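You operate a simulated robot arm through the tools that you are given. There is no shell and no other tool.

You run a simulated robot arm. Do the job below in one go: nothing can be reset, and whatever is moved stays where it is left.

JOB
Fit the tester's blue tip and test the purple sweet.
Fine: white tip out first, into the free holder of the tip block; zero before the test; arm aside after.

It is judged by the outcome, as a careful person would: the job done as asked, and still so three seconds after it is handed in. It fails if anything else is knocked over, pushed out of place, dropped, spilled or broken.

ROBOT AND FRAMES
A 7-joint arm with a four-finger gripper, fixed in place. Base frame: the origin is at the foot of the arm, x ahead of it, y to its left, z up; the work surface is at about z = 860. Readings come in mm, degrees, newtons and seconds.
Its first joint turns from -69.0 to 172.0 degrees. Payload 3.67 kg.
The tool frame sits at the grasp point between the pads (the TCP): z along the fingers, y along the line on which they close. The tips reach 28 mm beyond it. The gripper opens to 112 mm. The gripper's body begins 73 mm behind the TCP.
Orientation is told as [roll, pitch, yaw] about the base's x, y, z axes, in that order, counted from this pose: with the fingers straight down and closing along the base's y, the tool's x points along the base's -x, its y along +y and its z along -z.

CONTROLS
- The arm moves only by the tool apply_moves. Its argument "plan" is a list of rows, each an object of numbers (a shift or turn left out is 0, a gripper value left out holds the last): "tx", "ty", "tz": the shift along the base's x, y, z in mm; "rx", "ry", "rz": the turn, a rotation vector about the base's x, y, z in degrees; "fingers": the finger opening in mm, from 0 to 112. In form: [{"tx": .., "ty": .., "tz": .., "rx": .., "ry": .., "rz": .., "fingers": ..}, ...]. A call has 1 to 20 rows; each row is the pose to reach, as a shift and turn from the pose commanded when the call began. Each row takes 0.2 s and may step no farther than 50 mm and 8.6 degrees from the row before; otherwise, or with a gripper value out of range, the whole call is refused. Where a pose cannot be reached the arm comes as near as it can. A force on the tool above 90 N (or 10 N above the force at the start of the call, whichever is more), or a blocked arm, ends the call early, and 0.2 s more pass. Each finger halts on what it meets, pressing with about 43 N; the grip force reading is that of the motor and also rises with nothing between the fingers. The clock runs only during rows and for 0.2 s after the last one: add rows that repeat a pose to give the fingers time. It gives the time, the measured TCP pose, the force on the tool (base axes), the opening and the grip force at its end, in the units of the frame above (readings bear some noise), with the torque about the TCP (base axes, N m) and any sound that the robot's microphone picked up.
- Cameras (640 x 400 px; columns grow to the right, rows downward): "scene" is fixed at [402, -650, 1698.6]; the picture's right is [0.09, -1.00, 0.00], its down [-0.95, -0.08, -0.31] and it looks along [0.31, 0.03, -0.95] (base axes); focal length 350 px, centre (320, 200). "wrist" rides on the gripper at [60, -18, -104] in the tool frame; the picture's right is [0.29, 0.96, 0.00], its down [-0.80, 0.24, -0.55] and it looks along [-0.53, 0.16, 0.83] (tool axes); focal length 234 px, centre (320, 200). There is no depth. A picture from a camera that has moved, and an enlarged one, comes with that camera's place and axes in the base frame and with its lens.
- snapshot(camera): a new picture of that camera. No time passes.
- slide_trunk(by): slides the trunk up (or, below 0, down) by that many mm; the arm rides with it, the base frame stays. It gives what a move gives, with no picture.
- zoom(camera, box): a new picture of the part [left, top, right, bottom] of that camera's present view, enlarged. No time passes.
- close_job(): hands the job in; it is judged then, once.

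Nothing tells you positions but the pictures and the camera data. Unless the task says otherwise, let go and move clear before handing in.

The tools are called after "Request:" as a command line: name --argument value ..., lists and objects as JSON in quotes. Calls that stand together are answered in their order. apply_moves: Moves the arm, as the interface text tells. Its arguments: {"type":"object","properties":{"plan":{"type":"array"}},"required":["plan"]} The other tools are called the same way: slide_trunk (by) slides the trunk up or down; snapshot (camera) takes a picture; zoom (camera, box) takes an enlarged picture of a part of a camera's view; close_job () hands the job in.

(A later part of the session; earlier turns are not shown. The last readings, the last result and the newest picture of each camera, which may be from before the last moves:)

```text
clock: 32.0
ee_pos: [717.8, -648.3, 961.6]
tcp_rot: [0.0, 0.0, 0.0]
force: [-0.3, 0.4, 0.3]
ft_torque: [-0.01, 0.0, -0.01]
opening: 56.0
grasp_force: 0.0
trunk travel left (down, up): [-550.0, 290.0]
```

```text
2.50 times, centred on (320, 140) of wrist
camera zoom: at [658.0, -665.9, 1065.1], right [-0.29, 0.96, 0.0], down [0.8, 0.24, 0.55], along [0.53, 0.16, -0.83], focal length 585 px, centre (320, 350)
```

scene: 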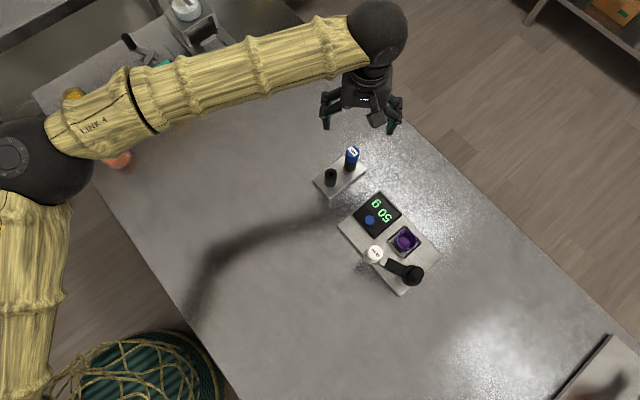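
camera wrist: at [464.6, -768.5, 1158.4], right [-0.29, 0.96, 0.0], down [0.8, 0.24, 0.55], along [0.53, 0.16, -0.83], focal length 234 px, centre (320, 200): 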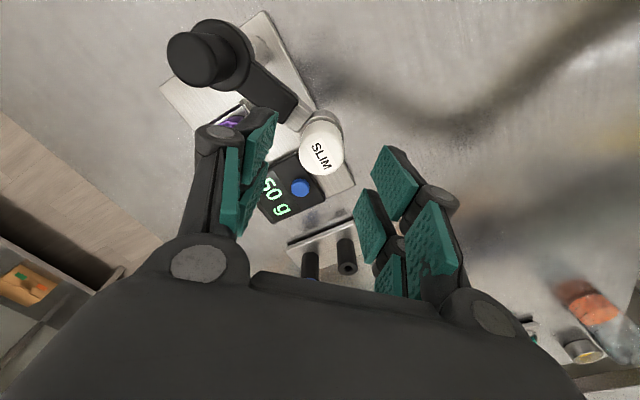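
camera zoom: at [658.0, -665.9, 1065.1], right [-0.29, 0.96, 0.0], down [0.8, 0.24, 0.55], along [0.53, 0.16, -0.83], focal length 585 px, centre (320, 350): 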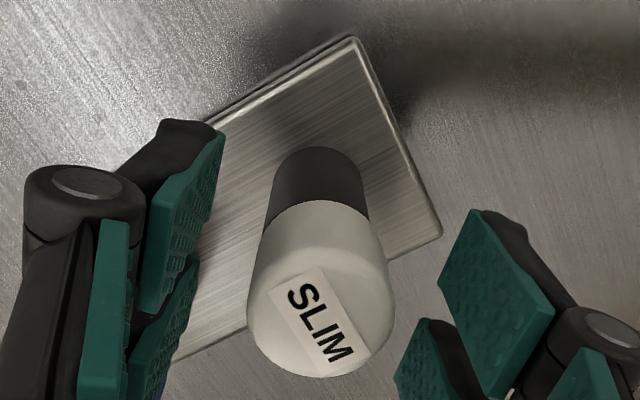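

The white tip stands upright in the holder. I'll rise clear and move over the blue tip.

Request:
apply_moves --plan '[{"tz": 20}, {"tz": 45}, {"tz": 75}, {"tz": 90}, {"tx": 16, "ty": -15, "tz": 90}, {"tx": 32, "ty": -30, "tz": 90}, {"tx": 49, "ty": -46, "tz": 90}, {"tx": 49, "ty": -46, "tz": 90}, {"tx": 49, "ty": -46, "tz": 90}]'

Request:
zoom --camera "wrist" --box '[220, 20, 420, 180]'

Request:
zoom --camera "wrist" --box '[270, 80, 370, 160]'

Request:
apply_moves --plan '[{"tx": 0}]'

```text
clock: 34.0
ee_pos: [765.1, -693.9, 1049.7]
tcp_rot: [0.0, 0.0, -0.1]
force: [0.1, 0.5, 0.6]
ft_torque: [0.0, 0.03, 0.01]
opening: 55.8
grasp_force: 0.0
trunk travel left (down, up): [-550.0, 290.0]
```

```text
2.50 times, centred on (320, 100) of wrist
camera zoom: at [706.3, -712.3, 1153.7], right [-0.29, 0.96, 0.0], down [0.8, 0.24, 0.55], along [0.53, 0.16, -0.83], focal length 585 px, centre (320, 450)
```

zoom: 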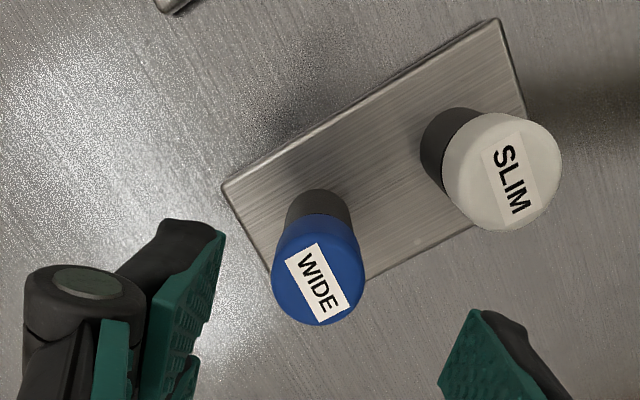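

```text
5.00 times, centred on (320, 120) of wrist
camera zoom: at [706.3, -712.3, 1153.7], right [-0.29, 0.96, 0.0], down [0.8, 0.24, 0.55], along [0.53, 0.16, -0.83], focal length 1171 px, centre (320, 600)
```

zoom: 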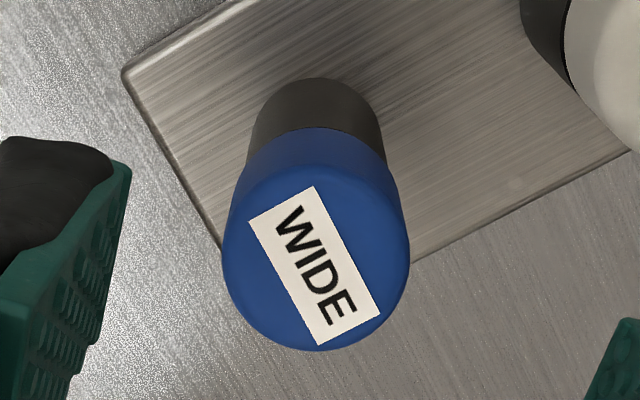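

```text
clock: 34.4
ee_pos: [767.0, -694.3, 1050.8]
tcp_rot: [0.0, 0.0, -0.1]
force: [0.6, 0.7, 0.1]
ft_torque: [0.0, -0.01, -0.02]
opening: 55.9
grasp_force: 0.1
trunk travel left (down, up): [-550.0, 290.0]
```

Request:
apply_moves --plan '[{"tx": 0.6, "ty": -0.5, "tz": -20}, {"tx": 0.6, "ty": -0.5, "tz": -45}, {"tx": 0.6, "ty": -0.5, "tz": -70}, {"tx": 0.6, "ty": -0.5, "tz": -87}, {"tx": 0.6, "ty": -0.5, "tz": -87}, {"tx": 0.6, "ty": -0.5, "tz": -87}]'

Request:
zoom --camera "wrist" --box '[220, 60, 420, 220]'

Request:
snapshot --camera "scene"

```text
clock: 35.8
ee_pos: [766.5, -695.8, 964.8]
tcp_rot: [0.0, 0.0, 0.0]
force: [-0.1, -0.1, 0.3]
ft_torque: [-0.02, 0.0, 0.0]
opening: 55.9
grasp_force: 0.0
trunk travel left (down, up): [-550.0, 290.0]
```

```text
2.50 times, centred on (320, 140) of wrist
camera zoom: at [705.8, -713.7, 1067.4], right [-0.29, 0.96, 0.0], down [0.8, 0.24, 0.55], along [0.53, 0.16, -0.83], focal length 585 px, centre (320, 350)
```

zoom: 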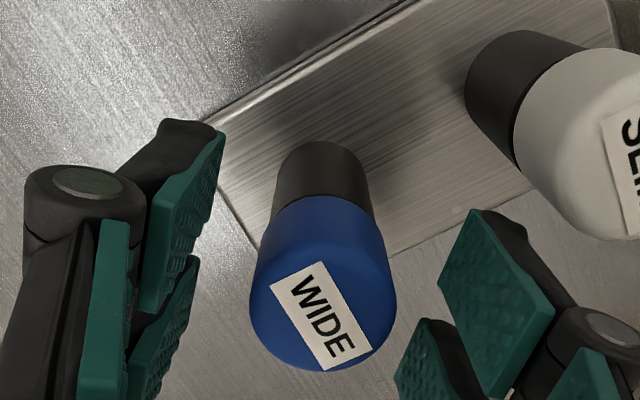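

```text
taken
```

scene: 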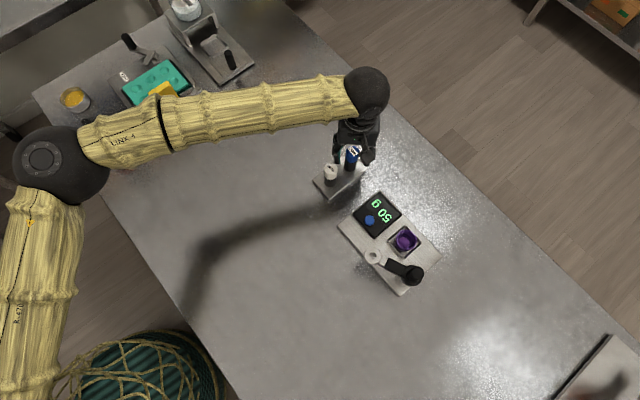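

Request:
apply_moves --plan '[{"tx": 0, "ty": 0.8, "tz": -1}, {"tx": 0, "ty": 0.8, "tz": -1.5, "fingers": 40}, {"tx": 0, "ty": 0.8, "tz": -1.5, "fingers": 34}, {"tx": 0, "ty": 0.8, "tz": -1.5, "fingers": 20}, {"tx": 0, "ty": 0.8, "tz": -1.5, "fingers": 20}, {"tx": 0, "ty": 0.8, "tz": -1.5, "fingers": 20}]'

Request:
zoom --camera "wrist" --box '[220, 60, 420, 220]'

```text
clock: 37.2
ee_pos: [766.4, -694.4, 961.3]
tcp_rot: [0.0, 0.0, 0.0]
force: [-0.8, 0.6, 0.0]
ft_torque: [0.01, 0.06, 0.0]
opening: 29.1
grasp_force: 42.7
trunk travel left (down, up): [-550.0, 290.0]
```

```text
2.50 times, centred on (320, 140) of wrist
camera zoom: at [706.6, -712.7, 1065.5], right [-0.29, 0.96, 0.0], down [0.8, 0.24, 0.55], along [0.53, 0.16, -0.83], focal length 585 px, centre (320, 350)
```

zoom: 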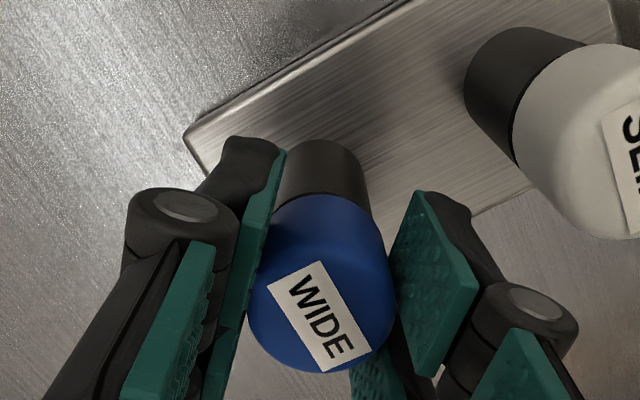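

Blue cap is gripped cleanly with almost no side force. Lifting it slowly straight up.

Request:
apply_moves --plan '[{"tz": 4}, {"tz": 9}, {"tz": 14}, {"tz": 20}, {"tz": 27}, {"tz": 35}, {"tz": 45}, {"tz": 57}, {"tz": 70}, {"tz": 85}, {"tz": 100}, {"tz": 120}, {"tz": 140}, {"tz": 140}]'

Request:
zoom --camera "wrist" --box '[220, 20, 420, 180]'

Request:
snapshot --camera "scene"

```text
clock: 40.2
ee_pos: [769.3, -692.7, 1102.0]
tcp_rot: [0.0, 0.1, 0.0]
force: [-0.2, -1.0, -1.3]
ft_torque: [0.03, 0.02, 0.0]
opening: 28.9
grasp_force: 42.7
trunk travel left (down, up): [-550.0, 290.0]
```

```text
2.50 times, centred on (320, 100) of wrist
camera zoom: at [709.2, -710.9, 1205.7], right [-0.29, 0.96, 0.0], down [0.8, 0.24, 0.55], along [0.53, 0.16, -0.83], focal length 585 px, centre (320, 450)
```

zoom: 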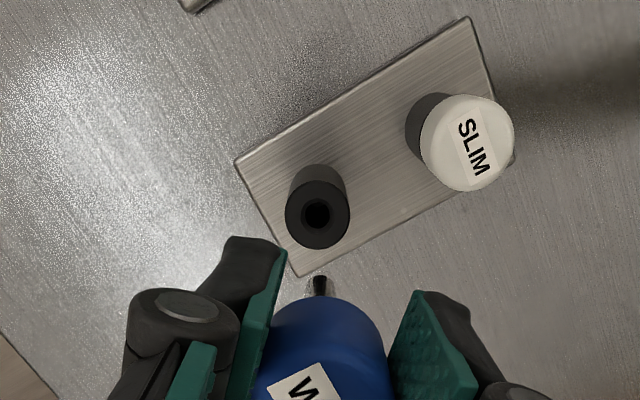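

```text
taken
```

scene: 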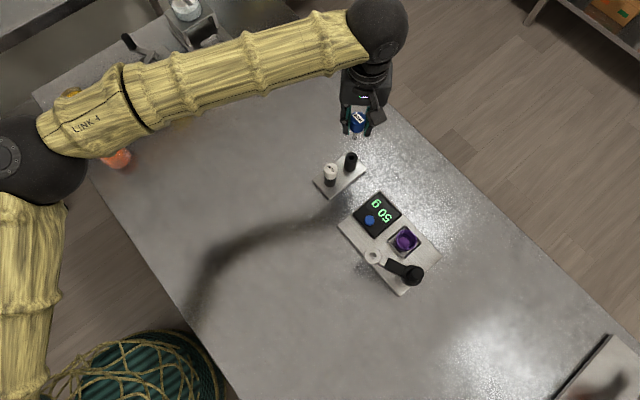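

Blue tip is free and the block hasn't moved. I'll carry it above the socket.

Request:
apply_moves --plan '[{"tx": -35, "ty": -8, "tz": 8}, {"tx": -75, "ty": -17, "tz": 8}, {"tx": -115, "ty": -27, "tz": 8}, {"tx": -155, "ty": -36, "tz": 8}, {"tx": -190, "ty": -45, "tz": 8}, {"tx": -220, "ty": -51, "tz": 8}, {"tx": -245, "ty": -56.5, "tz": 8}, {"tx": -245, "ty": -56.5, "tz": 8}, {"tx": -245, "ty": -56.5, "tz": 8}, {"tx": -245, "ty": -56.5, "tz": 8}]'

Request:
zoom --camera "wrist" --box '[200, 20, 440, 220]'

Request:
zoom --camera "wrist" --box '[270, 80, 370, 160]'

Request:
apply_moves --plan '[{"tx": 0}]'

```text
clock: 42.4
ee_pos: [523.9, -752.6, 1109.9]
tcp_rot: [0.0, 0.0, -0.1]
force: [0.0, 0.1, -0.5]
ft_torque: [0.02, 0.0, -0.04]
opening: 29.0
grasp_force: 42.9
trunk travel left (down, up): [-550.0, 290.0]
```

```text
2.00 times, centred on (320, 120) of wrist
camera zoom: at [464.2, -769.9, 1213.7], right [-0.29, 0.96, 0.0], down [0.8, 0.24, 0.55], along [0.53, 0.16, -0.83], focal length 468 px, centre (320, 360)
```

zoom: 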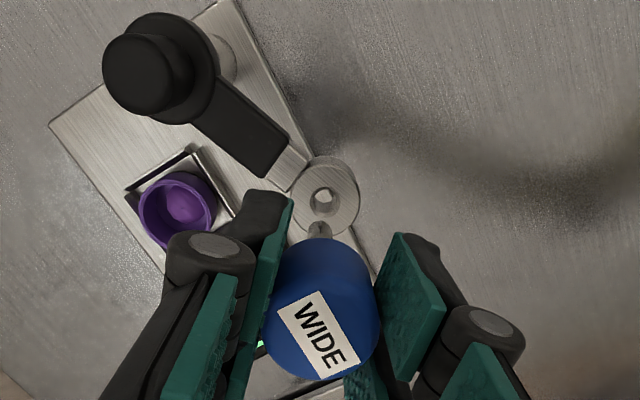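

```text
5.00 times, centred on (320, 120) of wrist
camera zoom: at [464.2, -769.9, 1213.7], right [-0.29, 0.96, 0.0], down [0.8, 0.24, 0.55], along [0.53, 0.16, -0.83], focal length 1171 px, centre (320, 600)
```

zoom: 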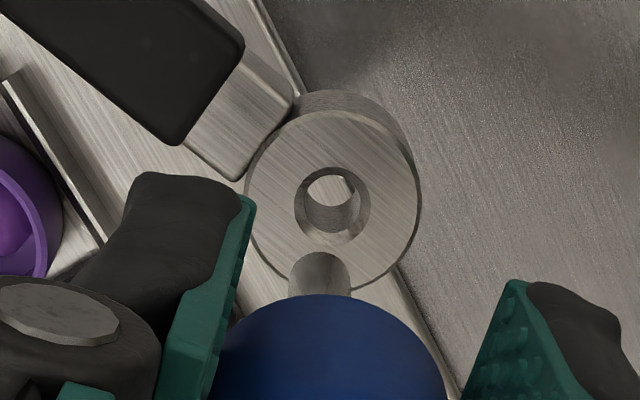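

```text
clock: 42.8
ee_pos: [524.1, -752.4, 1110.3]
tcp_rot: [0.0, 0.0, 0.0]
force: [0.3, 0.2, -0.4]
ft_torque: [0.0, 0.01, 0.01]
opening: 28.8
grasp_force: 43.1
trunk travel left (down, up): [-550.0, 290.0]
```

Request:
apply_moves --plan '[{"tx": 1.2, "ty": 3.0, "tz": -8}, {"tx": 1.2, "ty": 3.0, "tz": -18}, {"tx": 1.2, "ty": 3.0, "tz": -28}, {"tx": 1.2, "ty": 3.0, "tz": -37}, {"tx": 1.2, "ty": 3.0, "tz": -37}, {"tx": 1.2, "ty": 3.0, "tz": -37}]'

Request:
zoom --camera "wrist" --box '[270, 80, 370, 160]'

Request:
apply_moves --plan '[{"tx": 0}]'

```text
clock: 44.2
ee_pos: [525.2, -748.0, 1074.1]
tcp_rot: [0.1, 0.1, -0.1]
force: [1.1, -0.8, -0.6]
ft_torque: [0.0, -0.01, -0.01]
opening: 28.8
grasp_force: 43.1
trunk travel left (down, up): [-550.0, 290.0]
```

```text
5.00 times, centred on (320, 120) of wrist
camera zoom: at [465.4, -766.4, 1176.6], right [-0.29, 0.96, 0.0], down [0.8, 0.24, 0.55], along [0.53, 0.16, -0.83], focal length 1171 px, centre (320, 600)
```

zoom: 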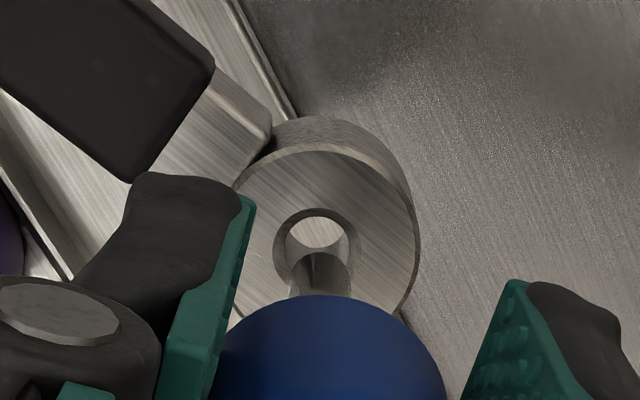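

```text
clock: 44.6
ee_pos: [525.1, -748.2, 1073.4]
tcp_rot: [0.0, 0.0, 0.0]
force: [-0.8, -0.4, -1.5]
ft_torque: [0.0, 0.01, 0.02]
opening: 28.7
grasp_force: 42.6
trunk travel left (down, up): [-550.0, 290.0]
```

Request:
apply_moves --plan '[{"tx": -0.8, "ty": -0.9}, {"tx": -0.8, "ty": -0.9, "tz": -4}, {"tx": -0.8, "ty": -0.9, "tz": -8}, {"tx": -0.8, "ty": -0.9, "tz": -8}]'

Request:
zoom --camera "wrist" --box '[270, 80, 370, 160]'

```text
clock: 45.6
ee_pos: [522.3, -748.5, 1066.4]
tcp_rot: [-0.1, 0.0, -0.2]
force: [0.2, 0.3, 0.0]
ft_torque: [0.0, -0.01, 0.01]
opening: 28.9
grasp_force: 43.3
trunk travel left (down, up): [-550.0, 290.0]
```

```text
5.00 times, centred on (320, 120) of wrist
camera zoom: at [463.6, -766.5, 1169.5], right [-0.29, 0.96, 0.0], down [0.8, 0.24, 0.55], along [0.53, 0.16, -0.83], focal length 1171 px, centre (320, 600)
```

zoom: 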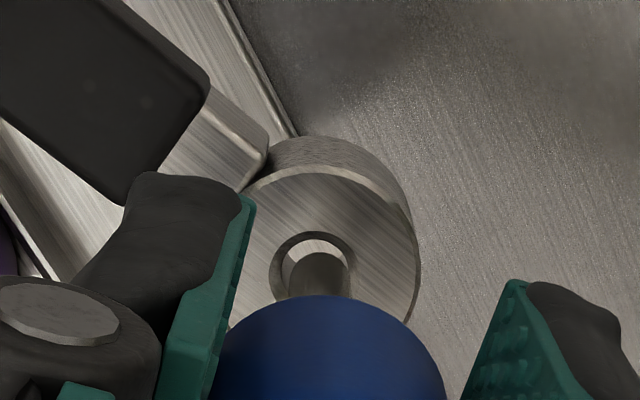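

Request:
apply_moves --plan '[{"tx": 0.3, "ty": -1.1}, {"tx": 0.3, "ty": -1.1, "tz": -3}, {"tx": 0.3, "ty": -1.1, "tz": -3}]'

Request:
zoom --camera "wrist" --box '[270, 80, 370, 160]'

```text
clock: 46.4
ee_pos: [524.0, -748.4, 1062.4]
tcp_rot: [0.0, 0.0, 0.1]
force: [-0.3, -0.2, 0.7]
ft_torque: [0.01, 0.01, -0.02]
opening: 28.9
grasp_force: 42.5
trunk travel left (down, up): [-550.0, 290.0]
```

```text
5.00 times, centred on (320, 120) of wrist
camera zoom: at [463.9, -767.4, 1166.6], right [-0.29, 0.96, 0.0], down [0.8, 0.24, 0.55], along [0.53, 0.16, -0.83], focal length 1171 px, centre (320, 600)
```

zoom: 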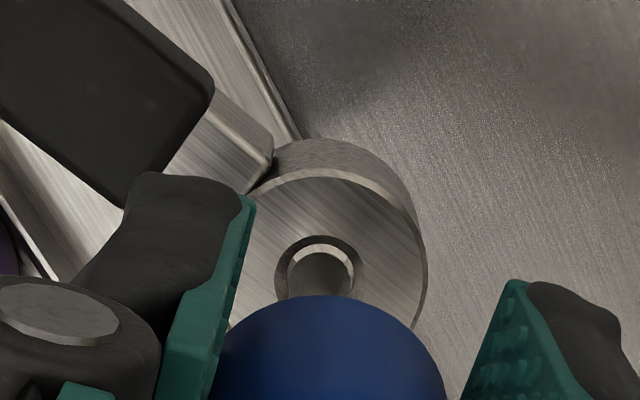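

The rod is now centred on the socket hole. Descending gently with force checks.

Request:
apply_moves --plan '[{"tz": -4}, {"tz": -8}, {"tz": -12}, {"tz": -12}]'

Request:
zoom --camera "wrist" --box '[270, 80, 370, 160]'

```text
clock: 47.4
ee_pos: [524.9, -749.3, 1051.1]
tcp_rot: [0.0, 0.0, 0.0]
force: [0.7, 0.5, 0.2]
ft_torque: [0.04, -0.03, -0.03]
opening: 28.7
grasp_force: 43.1
trunk travel left (down, up): [-550.0, 290.0]
```

```text
5.00 times, centred on (320, 120) of wrist
camera zoom: at [464.4, -767.4, 1154.4], right [-0.29, 0.96, 0.0], down [0.8, 0.24, 0.55], along [0.53, 0.16, -0.83], focal length 1171 px, centre (320, 600)
```

zoom: 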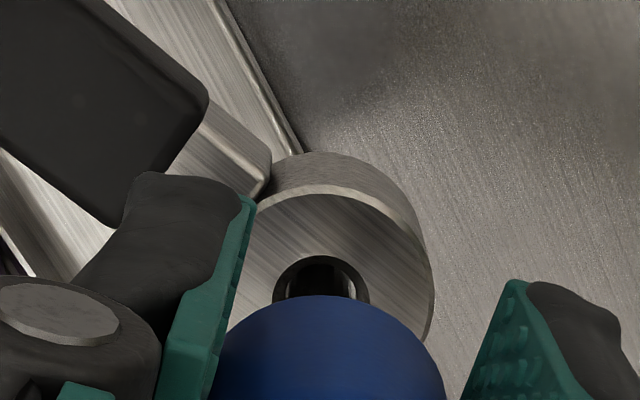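

Request:
apply_moves --plan '[{"tz": -4}, {"tz": -8}, {"tz": -12}, {"tz": -16}, {"tz": -16}]'

Request:
zoom --camera "wrist" --box '[240, 60, 400, 200]'

```text
clock: 48.6
ee_pos: [523.2, -749.2, 1035.9]
tcp_rot: [0.0, -0.1, 0.1]
force: [5.1, 3.0, 0.4]
ft_torque: [0.19, -0.39, 0.0]
opening: 28.9
grasp_force: 42.9
trunk travel left (down, up): [-550.0, 290.0]
```

```text
2.86 times, centred on (320, 130) of wrist
camera zoom: at [464.1, -767.4, 1138.8], right [-0.29, 0.96, 0.0], down [0.8, 0.24, 0.55], along [0.53, 0.16, -0.83], focal length 669 px, centre (320, 400)
```

zoom: 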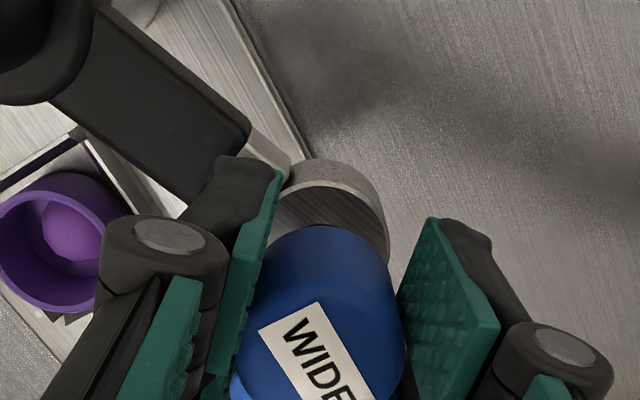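

Request:
apply_moves --plan '[{"tx": 0.6, "ty": 0.3}, {"tx": 0.6, "ty": 0.3, "tz": -4}, {"tx": 0.6, "ty": 0.3, "tz": -8}, {"tx": 0.6, "ty": 0.3, "tz": -12}, {"tx": 0.6, "ty": 0.3, "tz": -12}]'

```text
clock: 49.8
ee_pos: [524.2, -748.6, 1023.1]
tcp_rot: [0.0, 0.0, 0.0]
force: [5.1, -1.6, 1.1]
ft_torque: [-0.11, -0.31, -0.02]
opening: 28.8
grasp_force: 42.8
trunk travel left (down, up): [-550.0, 290.0]
```

Request:
apply_moves --plan '[{"tx": 0.6, "ty": -0.1}, {"tx": 0.6, "ty": -0.1, "tz": -3}, {"tx": 0.6, "ty": -0.1, "tz": -6}, {"tx": 0.6, "ty": -0.1, "tz": -9}, {"tx": 0.6, "ty": -0.1, "tz": -9}]'

Request:
zoom --camera "wrist" --box '[240, 60, 400, 200]'

```text
clock: 51.0
ee_pos: [523.2, -747.7, 1013.0]
tcp_rot: [0.0, 0.0, 0.0]
force: [-1.1, -2.3, 2.9]
ft_torque: [-0.19, 0.11, -0.03]
opening: 28.9
grasp_force: 43.1
trunk travel left (down, up): [-550.0, 290.0]
```

```text
2.86 times, centred on (320, 130) of wrist
camera zoom: at [464.2, -766.9, 1117.3], right [-0.29, 0.96, 0.0], down [0.8, 0.24, 0.55], along [0.53, 0.16, -0.83], focal length 669 px, centre (320, 400)
```

zoom: 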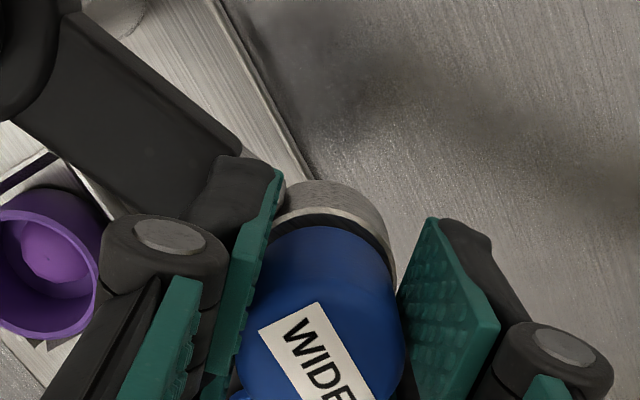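

Request:
apply_moves --plan '[{"ty": -0.2, "tz": -1}, {"ty": -0.2, "tz": -2}, {"ty": -0.2, "tz": -2}]'

Request:
zoom --camera "wrist" --box '[270, 90, 370, 170]'

```text
clock: 51.8
ee_pos: [523.7, -749.3, 1010.8]
tcp_rot: [0.0, 0.0, -0.1]
force: [-5.1, -4.6, 3.2]
ft_torque: [-0.28, 0.43, -0.17]
opening: 29.0
grasp_force: 42.7
trunk travel left (down, up): [-550.0, 290.0]
```

```text
5.00 times, centred on (320, 130) of wrist
camera zoom: at [464.5, -767.1, 1114.5], right [-0.29, 0.96, 0.0], down [0.8, 0.24, 0.55], along [0.53, 0.16, -0.83], focal length 1171 px, centre (320, 550)
```

zoom: 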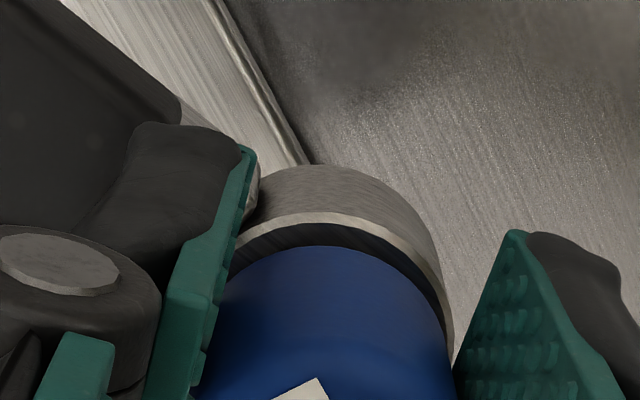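

Request:
apply_moves --plan '[{"tx": -0.4, "ty": -0.4, "tz": 0}, {"tx": -0.4, "ty": -0.4, "tz": -1}, {"tx": -0.4, "ty": -0.4, "tz": -1.5}, {"tx": -0.4, "ty": -0.4, "tz": -1.5}]'

Request:
zoom --camera "wrist" --box '[270, 90, 370, 170]'

```text
clock: 52.8
ee_pos: [525.1, -749.6, 1008.6]
tcp_rot: [0.0, 0.0, 0.0]
force: [-1.1, -1.7, 2.8]
ft_torque: [0.01, 0.1, -0.09]
opening: 29.0
grasp_force: 42.5
trunk travel left (down, up): [-550.0, 290.0]
```

```text
5.00 times, centred on (320, 130) of wrist
camera zoom: at [464.4, -767.1, 1113.5], right [-0.29, 0.96, 0.0], down [0.8, 0.24, 0.55], along [0.53, 0.16, -0.83], focal length 1171 px, centre (320, 550)
```

zoom: 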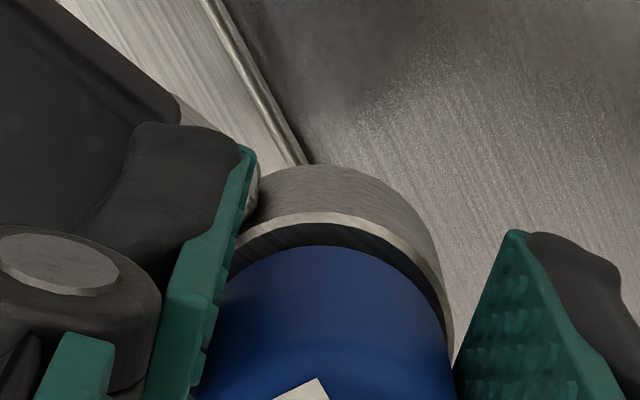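

The ring now moves down together with the cap under only ~3 N, so the tip is fully seated and the tester's arm simply yields softly. I'll ease back up, open, and lift away.

Request:
apply_moves --plan '[{"tz": 1.5}, {"tz": 3}, {"tz": 3}, {"tz": 3, "fingers": 34}, {"tz": 3, "fingers": 56}, {"tz": 3, "fingers": 56}]'

Request:
zoom --camera "wrist" --box '[220, 60, 420, 220]'

```text
clock: 54.2
ee_pos: [523.8, -748.8, 1013.7]
tcp_rot: [-0.1, 0.0, -0.1]
force: [0.8, -0.2, -0.7]
ft_torque: [-0.03, 0.01, 0.0]
opening: 56.1
grasp_force: 0.1
trunk travel left (down, up): [-550.0, 290.0]
```

```text
2.50 times, centred on (320, 140) of wrist
camera zoom: at [464.0, -767.7, 1116.8], right [-0.29, 0.96, 0.0], down [0.8, 0.24, 0.55], along [0.53, 0.16, -0.83], focal length 585 px, centre (320, 350)
```

zoom: 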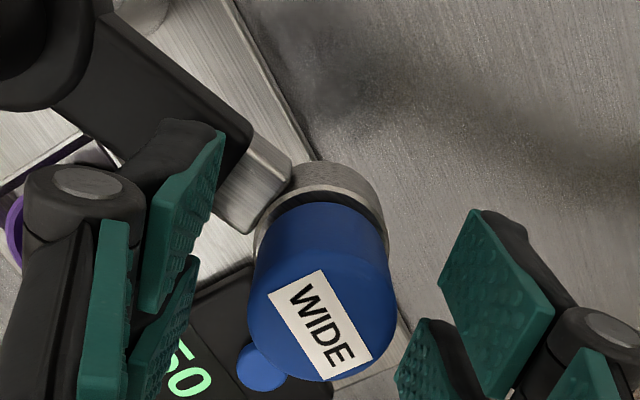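

Released; now I rise clear and check the seating and the display.

Request:
apply_moves --plan '[{"tz": 20}, {"tz": 45}, {"tz": 70}, {"tz": 95}, {"tz": 95}]'

Request:
zoom --camera "wrist" --box '[220, 20, 420, 200]'

Request:
zoom --camera "scene" --box '[320, 180, 460, 310]'

```text
clock: 55.4
ee_pos: [523.7, -749.8, 1109.6]
tcp_rot: [0.0, 0.1, 0.0]
force: [0.5, 0.7, -1.1]
ft_torque: [0.01, 0.0, 0.0]
opening: 56.2
grasp_force: 0.0
trunk travel left (down, up): [-550.0, 290.0]
```

```text
2.22 times, centred on (320, 110) of wrist
camera zoom: at [464.6, -768.5, 1213.2], right [-0.29, 0.96, 0.0], down [0.8, 0.24, 0.55], along [0.53, 0.16, -0.83], focal length 520 px, centre (320, 400)
```

zoom: 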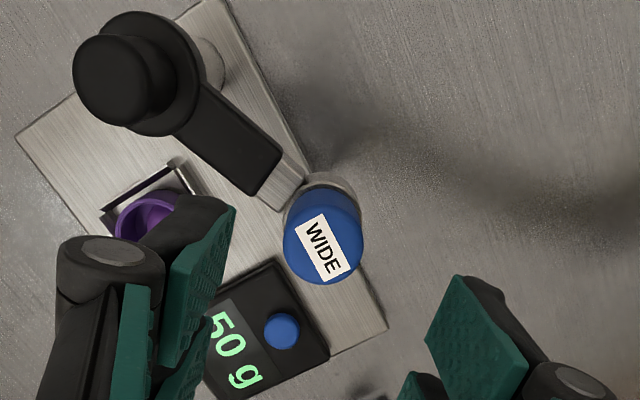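

```text
3.08 times, centred on (390, 245) of scene
camera zoom: at [402.0, -650.0, 1698.6], right [0.09, -1.0, 0.0], down [-0.95, -0.08, -0.31], along [0.31, 0.03, -0.95], focal length 1076 px, centre (105, 62)
```

zoom: 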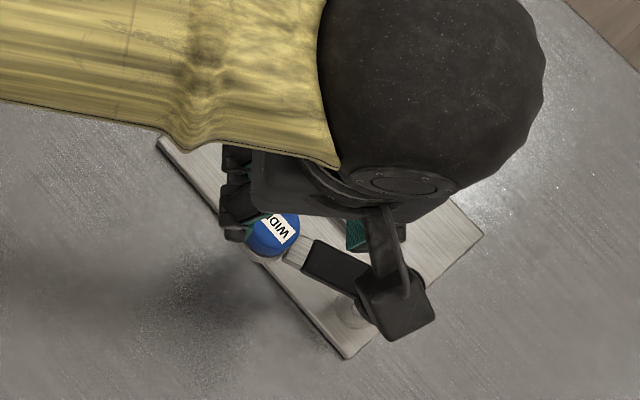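

The blue tip is fitted. Next, the zero button near (624.5, -747.5, ~889): I'll move above it, close the fingers, and yaw the gripper by -60° so the wrist camera stays clear of the tester's arm.

Request:
apply_moves --plan '[{"tx": 20, "tz": 5, "rz": -8, "fingers": 40}, {"tx": 40, "tz": 5, "rz": -16, "fingers": 20}, {"tx": 60, "ty": 0, "tz": 5, "rz": -24, "fingers": 0}, {"tx": 80, "ty": 1, "tz": 5, "rz": -32, "fingers": 0}, {"tx": 101, "ty": 2, "tz": 0, "rz": -40, "fingers": 0}, {"tx": 101, "ty": 2, "tz": -15, "rz": -48, "fingers": 0}, {"tx": 101, "ty": 2, "tz": -30, "rz": -56, "fingers": 0}, {"tx": 101, "ty": 2, "tz": -45, "rz": -60, "fingers": 0}, {"tx": 101, "ty": 2, "tz": -45, "rz": -60, "fingers": 0}, {"tx": 101, "ty": 2, "tz": -45, "rz": -60, "fingers": 0}]'

Request:
snapshot --camera "wrist"

Request:
snapshot --camera "scene"

```text
clock: 57.6
ee_pos: [627.1, -748.7, 1063.3]
tcp_rot: [0.0, 0.1, -60.2]
force: [0.7, 1.1, -0.8]
ft_torque: [-0.04, -0.02, 0.01]
opening: 0.0
grasp_force: 35.9
trunk travel left (down, up): [-550.0, 290.0]
```

```text
taken
camera wrist: at [580.8, -705.4, 1166.7], right [0.69, 0.73, 0.0], down [0.61, -0.57, 0.55], along [0.4, -0.38, -0.83], focal length 234 px, centre (320, 200)
```

wrist: 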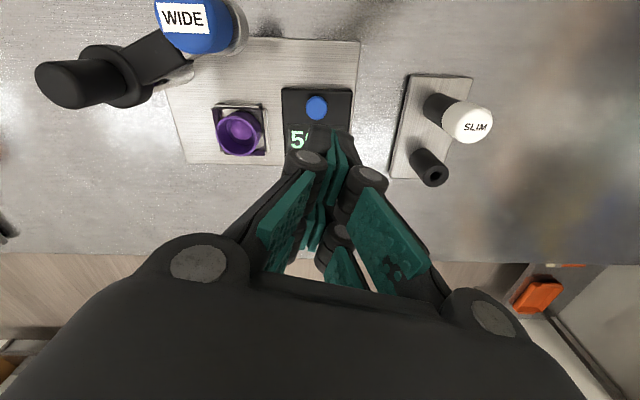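

```text
taken
```

scene: 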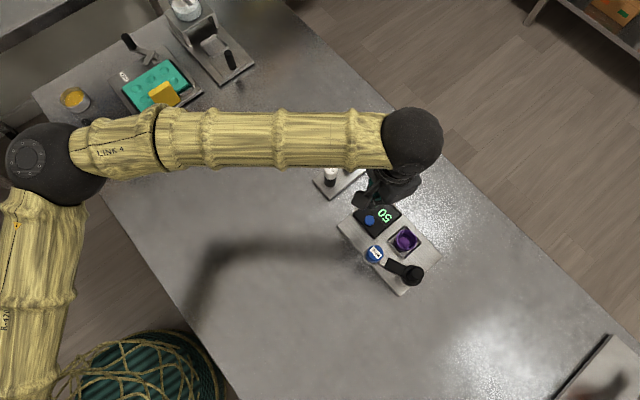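

Request:
zoom --camera "wrist" --box '[260, 70, 380, 160]'

Request:
apply_moves --plan '[{"tx": 0}]'

```text
4.44 times, centred on (320, 115) of wrist
camera zoom: at [580.8, -705.4, 1166.7], right [0.69, 0.73, 0.0], down [0.61, -0.57, 0.55], along [0.4, -0.38, -0.83], focal length 1041 px, centre (320, 578)
```

zoom: 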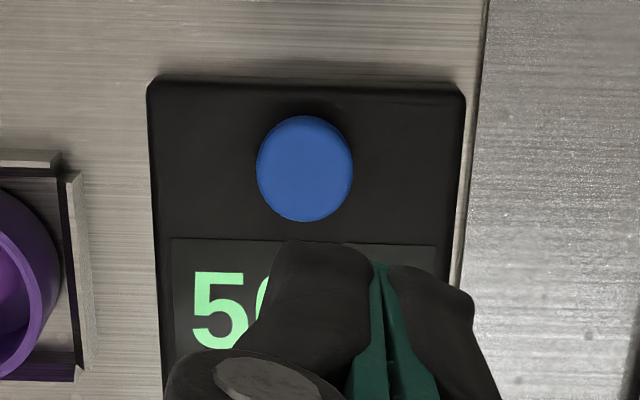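

```text
clock: 58.0
ee_pos: [626.3, -748.5, 1063.1]
tcp_rot: [0.0, 0.1, -60.0]
force: [0.3, 0.0, -0.6]
ft_torque: [0.02, 0.0, 0.0]
opening: 0.0
grasp_force: 35.5
trunk travel left (down, up): [-550.0, 290.0]
```

Request:
zoom --camera "scene" --box '[340, 150, 440, 230]'

Request:
zoom --camera "wrist" --box '[220, 100, 440, 300]'

```text
5.00 times, centred on (390, 190) of scene
camera zoom: at [402.0, -650.0, 1698.6], right [0.09, -1.0, 0.0], down [-0.95, -0.08, -0.31], along [0.31, 0.03, -0.95], focal length 1749 px, centre (-30, 250)
```

zoom: 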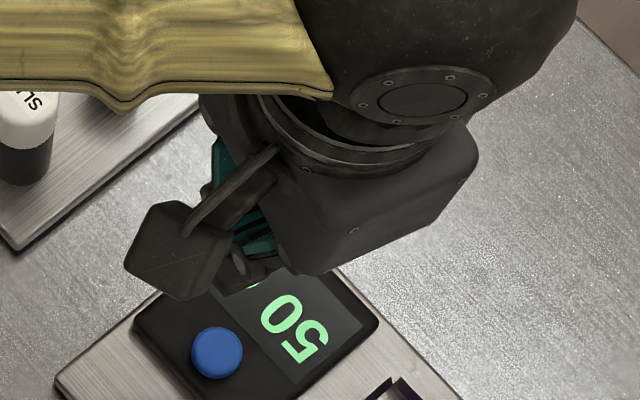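

```text
2.00 times, centred on (330, 200) of wrist
camera zoom: at [580.7, -705.3, 1167.0], right [0.69, 0.73, 0.0], down [0.61, -0.57, 0.55], along [0.4, -0.38, -0.83], focal length 468 px, centre (300, 200)
```

zoom: 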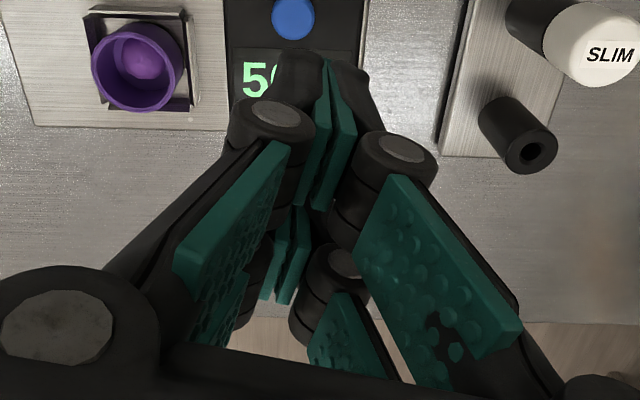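

The gripper actually shows paired prongs on each side, and the button centre is at about (622.3, -749.2). I'll shift over it and descend to just above it.

Request:
apply_moves --plan '[{"tx": -4.2, "ty": -0.6, "tz": -20}, {"tx": -4.2, "ty": -0.6, "tz": -50}, {"tx": -4.2, "ty": -0.6, "tz": -80}, {"tx": -4.2, "ty": -0.6, "tz": -105}, {"tx": -4.2, "ty": -0.6, "tz": -125}, {"tx": -4.2, "ty": -0.6, "tz": -132}, {"tx": -4.2, "ty": -0.6, "tz": -132}]'

Request:
snapshot --camera "wrist"

Request:
zoom --camera "scene" --box '[330, 180, 450, 290]'

```text
clock: 59.6
ee_pos: [625.4, -748.1, 933.0]
tcp_rot: [-0.1, 0.1, -60.1]
force: [-0.2, -1.4, -0.2]
ft_torque: [0.0, -0.01, 0.02]
opening: 0.1
grasp_force: 35.8
trunk travel left (down, up): [-550.0, 290.0]
```

```text
taken
camera wrist: at [578.8, -706.0, 1035.8], right [0.69, 0.73, 0.0], down [0.61, -0.57, 0.55], along [0.4, -0.38, -0.83], focal length 234 px, centre (320, 200)
```

wrist: 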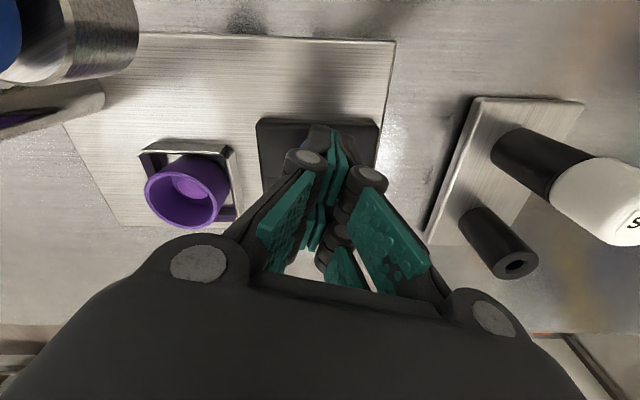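

```text
3.64 times, centred on (390, 235) of scene
camera zoom: at [402.0, -650.0, 1698.6], right [0.09, -1.0, 0.0], down [-0.95, -0.08, -0.31], along [0.31, 0.03, -0.95], focal length 1272 px, centre (66, 73)
```

zoom: 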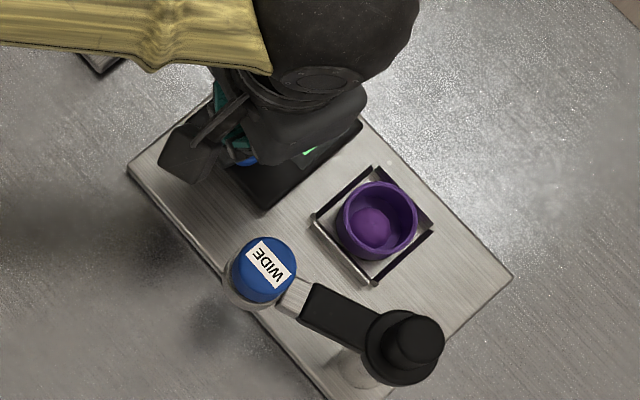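

Request:
zoom --camera "wrist" --box '[270, 100, 380, 180]'

```text
5.00 times, centred on (325, 140) of wrist
camera zoom: at [578.8, -706.0, 1035.8], right [0.69, 0.73, 0.0], down [0.61, -0.57, 0.55], along [0.4, -0.38, -0.83], focal length 1171 px, centre (295, 500)
```

zoom: 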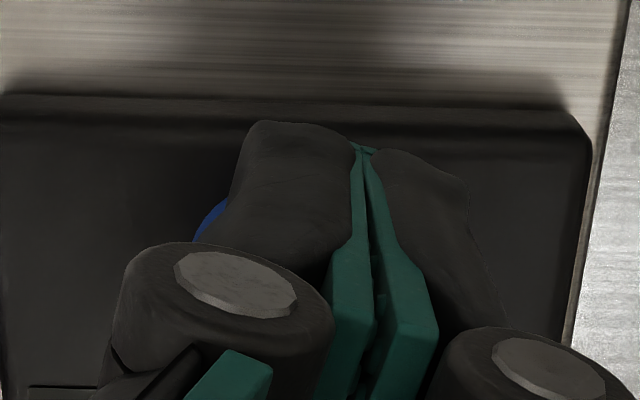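

Request:
apply_moves --plan '[{"tx": -2.5, "ty": -0.7, "tz": -3}, {"tx": -2.5, "ty": -0.7, "tz": -6}, {"tx": -2.5, "ty": -0.7, "tz": -9}, {"tx": -2.5, "ty": -0.7, "tz": -12}, {"tx": -2.5, "ty": -0.7, "tz": -12}]'

Request:
zoom --camera "wrist" --box '[270, 100, 380, 180]'

```text
clock: 60.8
ee_pos: [618.8, -749.0, 919.9]
tcp_rot: [0.0, 0.0, -60.1]
force: [2.8, -2.9, 8.3]
ft_torque: [-0.06, -0.09, 0.02]
opening: 5.9
grasp_force: 35.6
trunk travel left (down, up): [-550.0, 290.0]
```

```text
5.00 times, centred on (325, 140) of wrist
camera zoom: at [573.4, -706.2, 1024.4], right [0.69, 0.73, 0.0], down [0.61, -0.57, 0.55], along [0.4, -0.38, -0.83], focal length 1171 px, centre (295, 500)
```

zoom: 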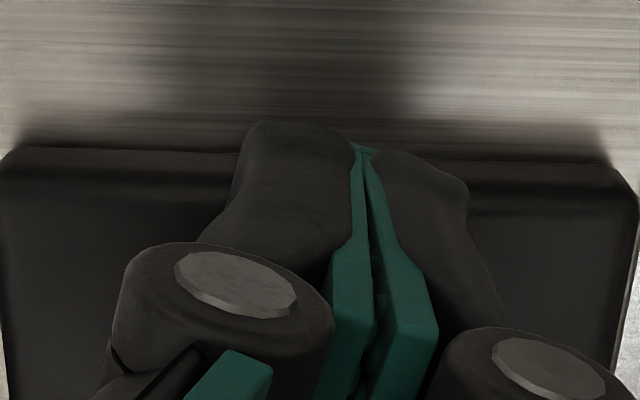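

Request:
zoom --camera "scene" --box '[340, 180, 420, 250]'

Request:
apply_moves --plan '[{"tx": 0}]'

```text
5.71 times, centred on (380, 215) of scene
camera zoom: at [402.0, -650.0, 1698.6], right [0.09, -1.0, 0.0], down [-0.95, -0.08, -0.31], along [0.31, 0.03, -0.95], focal length 1998 px, centre (-23, 114)
```

zoom: 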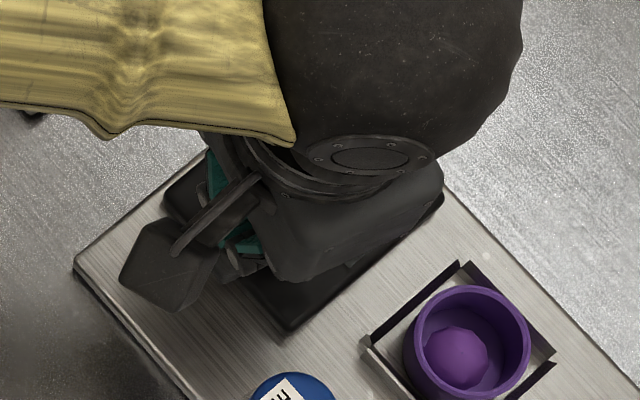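

```text
clock: 61.2
ee_pos: [618.0, -748.9, 919.5]
tcp_rot: [0.0, 0.0, -60.1]
force: [3.8, -1.3, 9.2]
ft_torque: [-0.07, -0.11, -0.03]
opening: 5.8
grasp_force: 35.7
trunk travel left (down, up): [-550.0, 290.0]
```

The tool drifted about 4 mm in -x from the button centre and the closed fingers spread slightly. I'll lift a few mm, recentre, and press again straight down.

Request:
apply_moves --plan '[{"tz": 4}, {"tz": 8}, {"tx": 3.5, "ty": -0.3, "tz": 8}, {"tx": 3.5, "ty": -0.3, "tz": 8}, {"tx": 3.5, "ty": -0.3, "tz": 8}]'

Request:
zoom --camera "wrist" --box '[270, 100, 380, 180]'

Request:
zoom --camera "scene" --box '[340, 180, 420, 250]'

```text
clock: 62.4
ee_pos: [622.8, -749.1, 926.7]
tcp_rot: [-0.1, 0.1, -60.1]
force: [-0.9, -0.2, -0.1]
ft_torque: [-0.01, 0.0, -0.02]
opening: 6.0
grasp_force: 35.8
trunk travel left (down, up): [-550.0, 290.0]
```

```text
5.00 times, centred on (325, 140) of wrist
camera zoom: at [577.1, -706.5, 1030.4], right [0.69, 0.73, 0.0], down [0.61, -0.57, 0.55], along [0.4, -0.38, -0.83], focal length 1171 px, centre (295, 500)
```

zoom: 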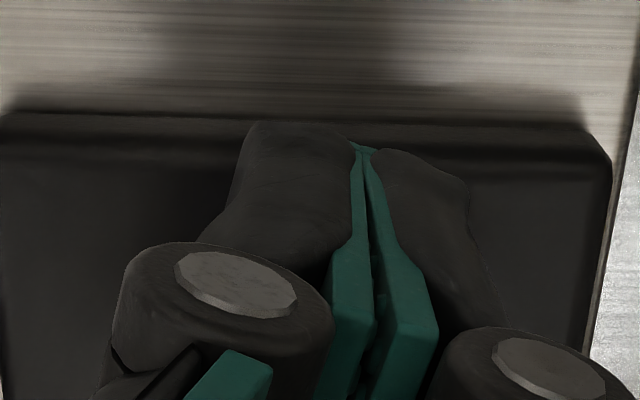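

```text
5.71 times, centred on (380, 215) of scene
camera zoom: at [402.0, -650.0, 1698.6], right [0.09, -1.0, 0.0], down [-0.95, -0.08, -0.31], along [0.31, 0.03, -0.95], focal length 1998 px, centre (-23, 114)
```

zoom: 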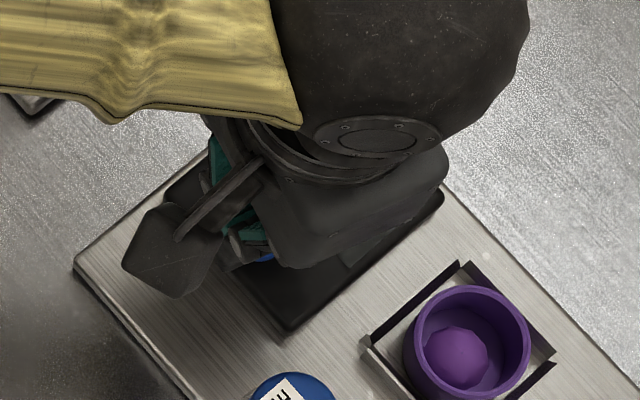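

Request:
apply_moves --plan '[{"tz": -3, "fingers": 0}, {"tz": -6, "fingers": 0}, {"tz": -8, "fingers": 0}, {"tz": -8, "fingers": 0}]'

```text
clock: 63.4
ee_pos: [621.6, -748.5, 921.0]
tcp_rot: [0.0, -0.1, -59.9]
force: [4.1, -2.2, 8.7]
ft_torque: [-0.06, -0.11, 0.03]
opening: 6.1
grasp_force: 36.5
trunk travel left (down, up): [-550.0, 290.0]
```

Request:
apply_moves --plan '[{"tz": -1}, {"tz": -2}, {"tz": -2}]'

```text
clock: 64.2
ee_pos: [622.8, -748.6, 920.3]
tcp_rot: [0.0, 0.0, -60.0]
force: [3.3, -2.3, 14.4]
ft_torque: [-0.03, -0.05, -0.01]
opening: 6.0
grasp_force: 35.0
trunk travel left (down, up): [-550.0, 290.0]
```

No click heard yet. I'll lift and move aside enough to read the display.

Request:
apply_moves --plan '[{"tz": 10}, {"tz": 40}, {"tz": 80}, {"tz": 120}, {"tz": 130}, {"tz": 130}]'

Request:
zoom --camera "scene" --box '[340, 180, 420, 250]'

Request:
zoom --camera "wrist" --box '[260, 70, 380, 160]'

```text
clock: 65.6
ee_pos: [623.8, -750.0, 1050.4]
tcp_rot: [0.0, 0.1, -60.0]
force: [0.2, -0.1, 0.1]
ft_torque: [-0.02, -0.01, 0.02]
opening: 0.0
grasp_force: 35.5
trunk travel left (down, up): [-550.0, 290.0]
```

```text
5.71 times, centred on (380, 215) of scene
camera zoom: at [402.0, -650.0, 1698.6], right [0.09, -1.0, 0.0], down [-0.95, -0.08, -0.31], along [0.31, 0.03, -0.95], focal length 1998 px, centre (-23, 114)
```

zoom: 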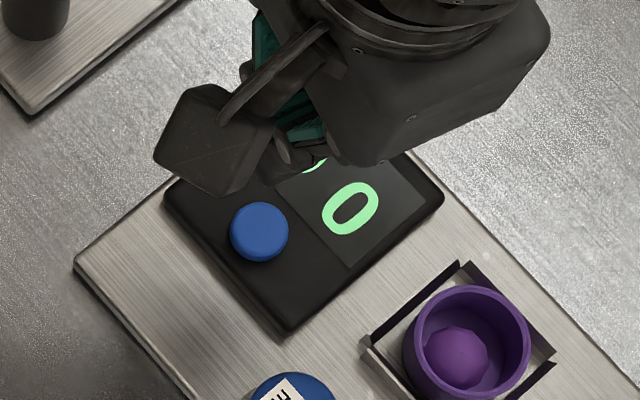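

```text
4.44 times, centred on (320, 115) of wrist
camera zoom: at [577.8, -706.8, 1153.1], right [0.69, 0.73, 0.0], down [0.61, -0.57, 0.55], along [0.4, -0.38, -0.83], focal length 1041 px, centre (320, 578)
```

zoom: 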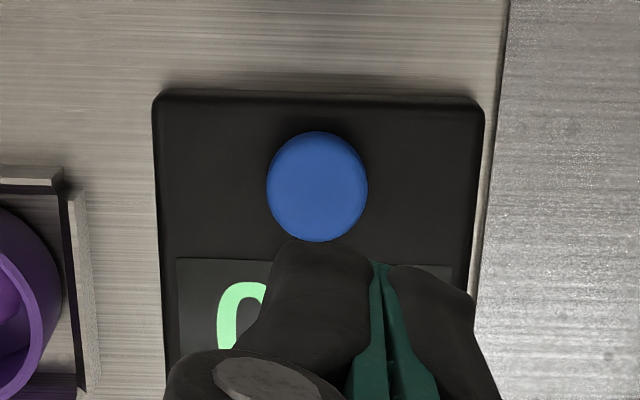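

The display now reads 0, so the zeroing worked. Next I'll go above the black knob at about (492, -832), yaw back to 0 and open the fingers to inspect it.

Request:
apply_moves --plan '[{"tz": 35, "rz": 5, "fingers": 0}, {"tx": -20, "ty": -12, "tz": 45, "rz": 13, "fingers": 20}, {"tx": -40, "ty": -25, "tz": 45, "rz": 21, "fingers": 40}, {"tx": -60, "ty": -37, "tz": 45, "rz": 29, "fingers": 60}, {"tx": -80, "ty": -50, "tz": 45, "rz": 37, "fingers": 60}, {"tx": -100, "ty": -62, "tz": 45, "rz": 45, "fingers": 60}, {"tx": -118, "ty": -73, "tz": 45, "rz": 53, "fingers": 60}, {"tx": -131, "ty": -82, "tz": 45, "rz": 60, "fingers": 60}, {"tx": -131, "ty": -82, "tz": 45, "rz": 60, "fingers": 60}, {"tx": -131, "ty": -82, "tz": 45, "rz": 60, "fingers": 60}]'

Request:
snapshot --camera "wrist"

Request:
zoom --camera "wrist" --box '[260, 60, 380, 160]'

Request:
zoom --camera "scene" --box '[340, 180, 440, 290]'

```text
clock: 67.8
ee_pos: [489.6, -834.3, 1093.8]
tcp_rot: [-0.1, 0.0, 0.1]
force: [0.0, -0.5, 0.2]
ft_torque: [-0.05, 0.03, 0.02]
opening: 60.0
grasp_force: 0.0
trunk travel left (down, up): [-550.0, 290.0]
```

```text
taken
camera wrist: at [430.2, -851.4, 1196.9], right [-0.29, 0.96, 0.0], down [0.8, 0.24, 0.55], along [0.53, 0.16, -0.83], focal length 234 px, centre (320, 200)
```

wrist: 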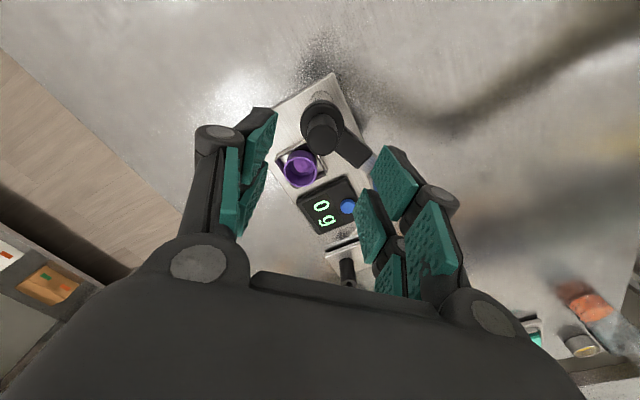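

```text
4.00 times, centred on (320, 110) of wrist
camera zoom: at [430.2, -851.4, 1196.9], right [-0.29, 0.96, 0.0], down [0.8, 0.24, 0.55], along [0.53, 0.16, -0.83], focal length 937 px, centre (320, 560)
```

zoom: 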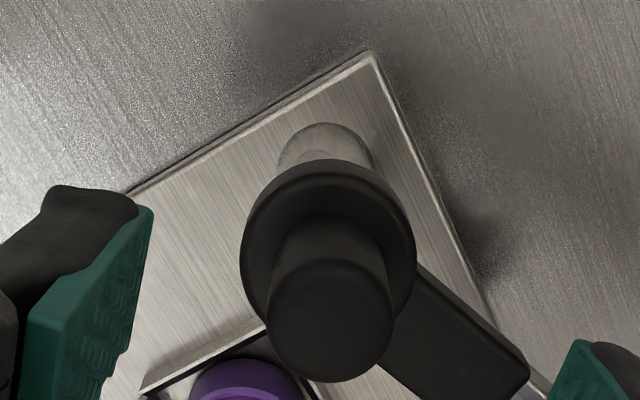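

```text
3.64 times, centred on (390, 235) of scene
camera zoom: at [402.0, -650.0, 1698.6], right [0.09, -1.0, 0.0], down [-0.95, -0.08, -0.31], along [0.31, 0.03, -0.95], focal length 1272 px, centre (66, 73)
```

zoom: 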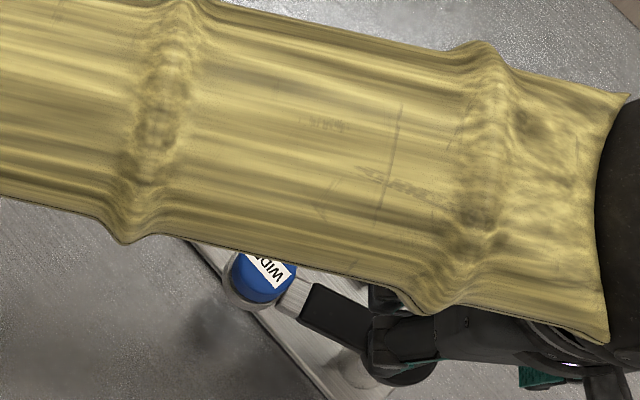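

The display reads "0 g". Now I'll descend over the knob, checking alignment partway.

Request:
apply_moves --plan '[{"tx": 3.5, "ty": 3.0, "tz": -15}, {"tx": 3.5, "ty": 3.0, "tz": -35}, {"tx": 3.5, "ty": 3.0, "tz": -53}, {"tx": 3.5, "ty": 3.0, "tz": -53}, {"tx": 3.5, "ty": 3.0, "tz": -53}]'

Request:
zoom --camera "wrist" --box '[220, 60, 420, 220]'

Request:
apply_moves --plan '[{"tx": 0}]'

```text
clock: 69.0
ee_pos: [493.5, -829.0, 1040.0]
tcp_rot: [0.0, 0.0, 0.0]
force: [-1.0, -1.1, 0.3]
ft_torque: [0.02, 0.02, -0.04]
opening: 60.1
grasp_force: 0.1
trunk travel left (down, up): [-550.0, 290.0]
```

```text
2.50 times, centred on (320, 140) of wrist
camera zoom: at [434.5, -848.0, 1142.2], right [-0.29, 0.96, 0.0], down [0.8, 0.24, 0.55], along [0.53, 0.16, -0.83], focal length 585 px, centre (320, 350)
```

zoom: 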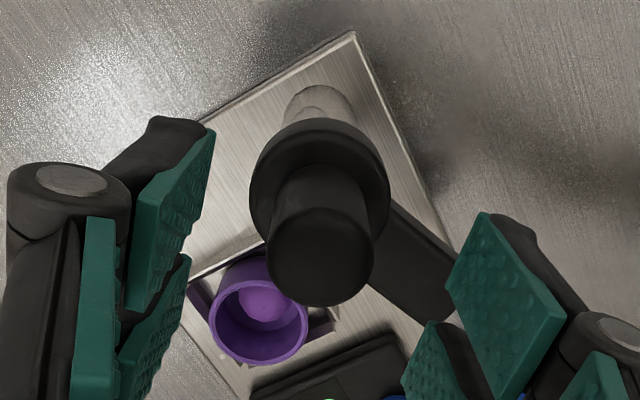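

```text
clock: 69.4
ee_pos: [494.0, -830.0, 1039.1]
tcp_rot: [0.1, 0.0, 0.0]
force: [-0.3, 0.2, -0.4]
ft_torque: [-0.01, 0.04, -0.01]
opening: 60.0
grasp_force: 0.1
trunk travel left (down, up): [-550.0, 290.0]
```

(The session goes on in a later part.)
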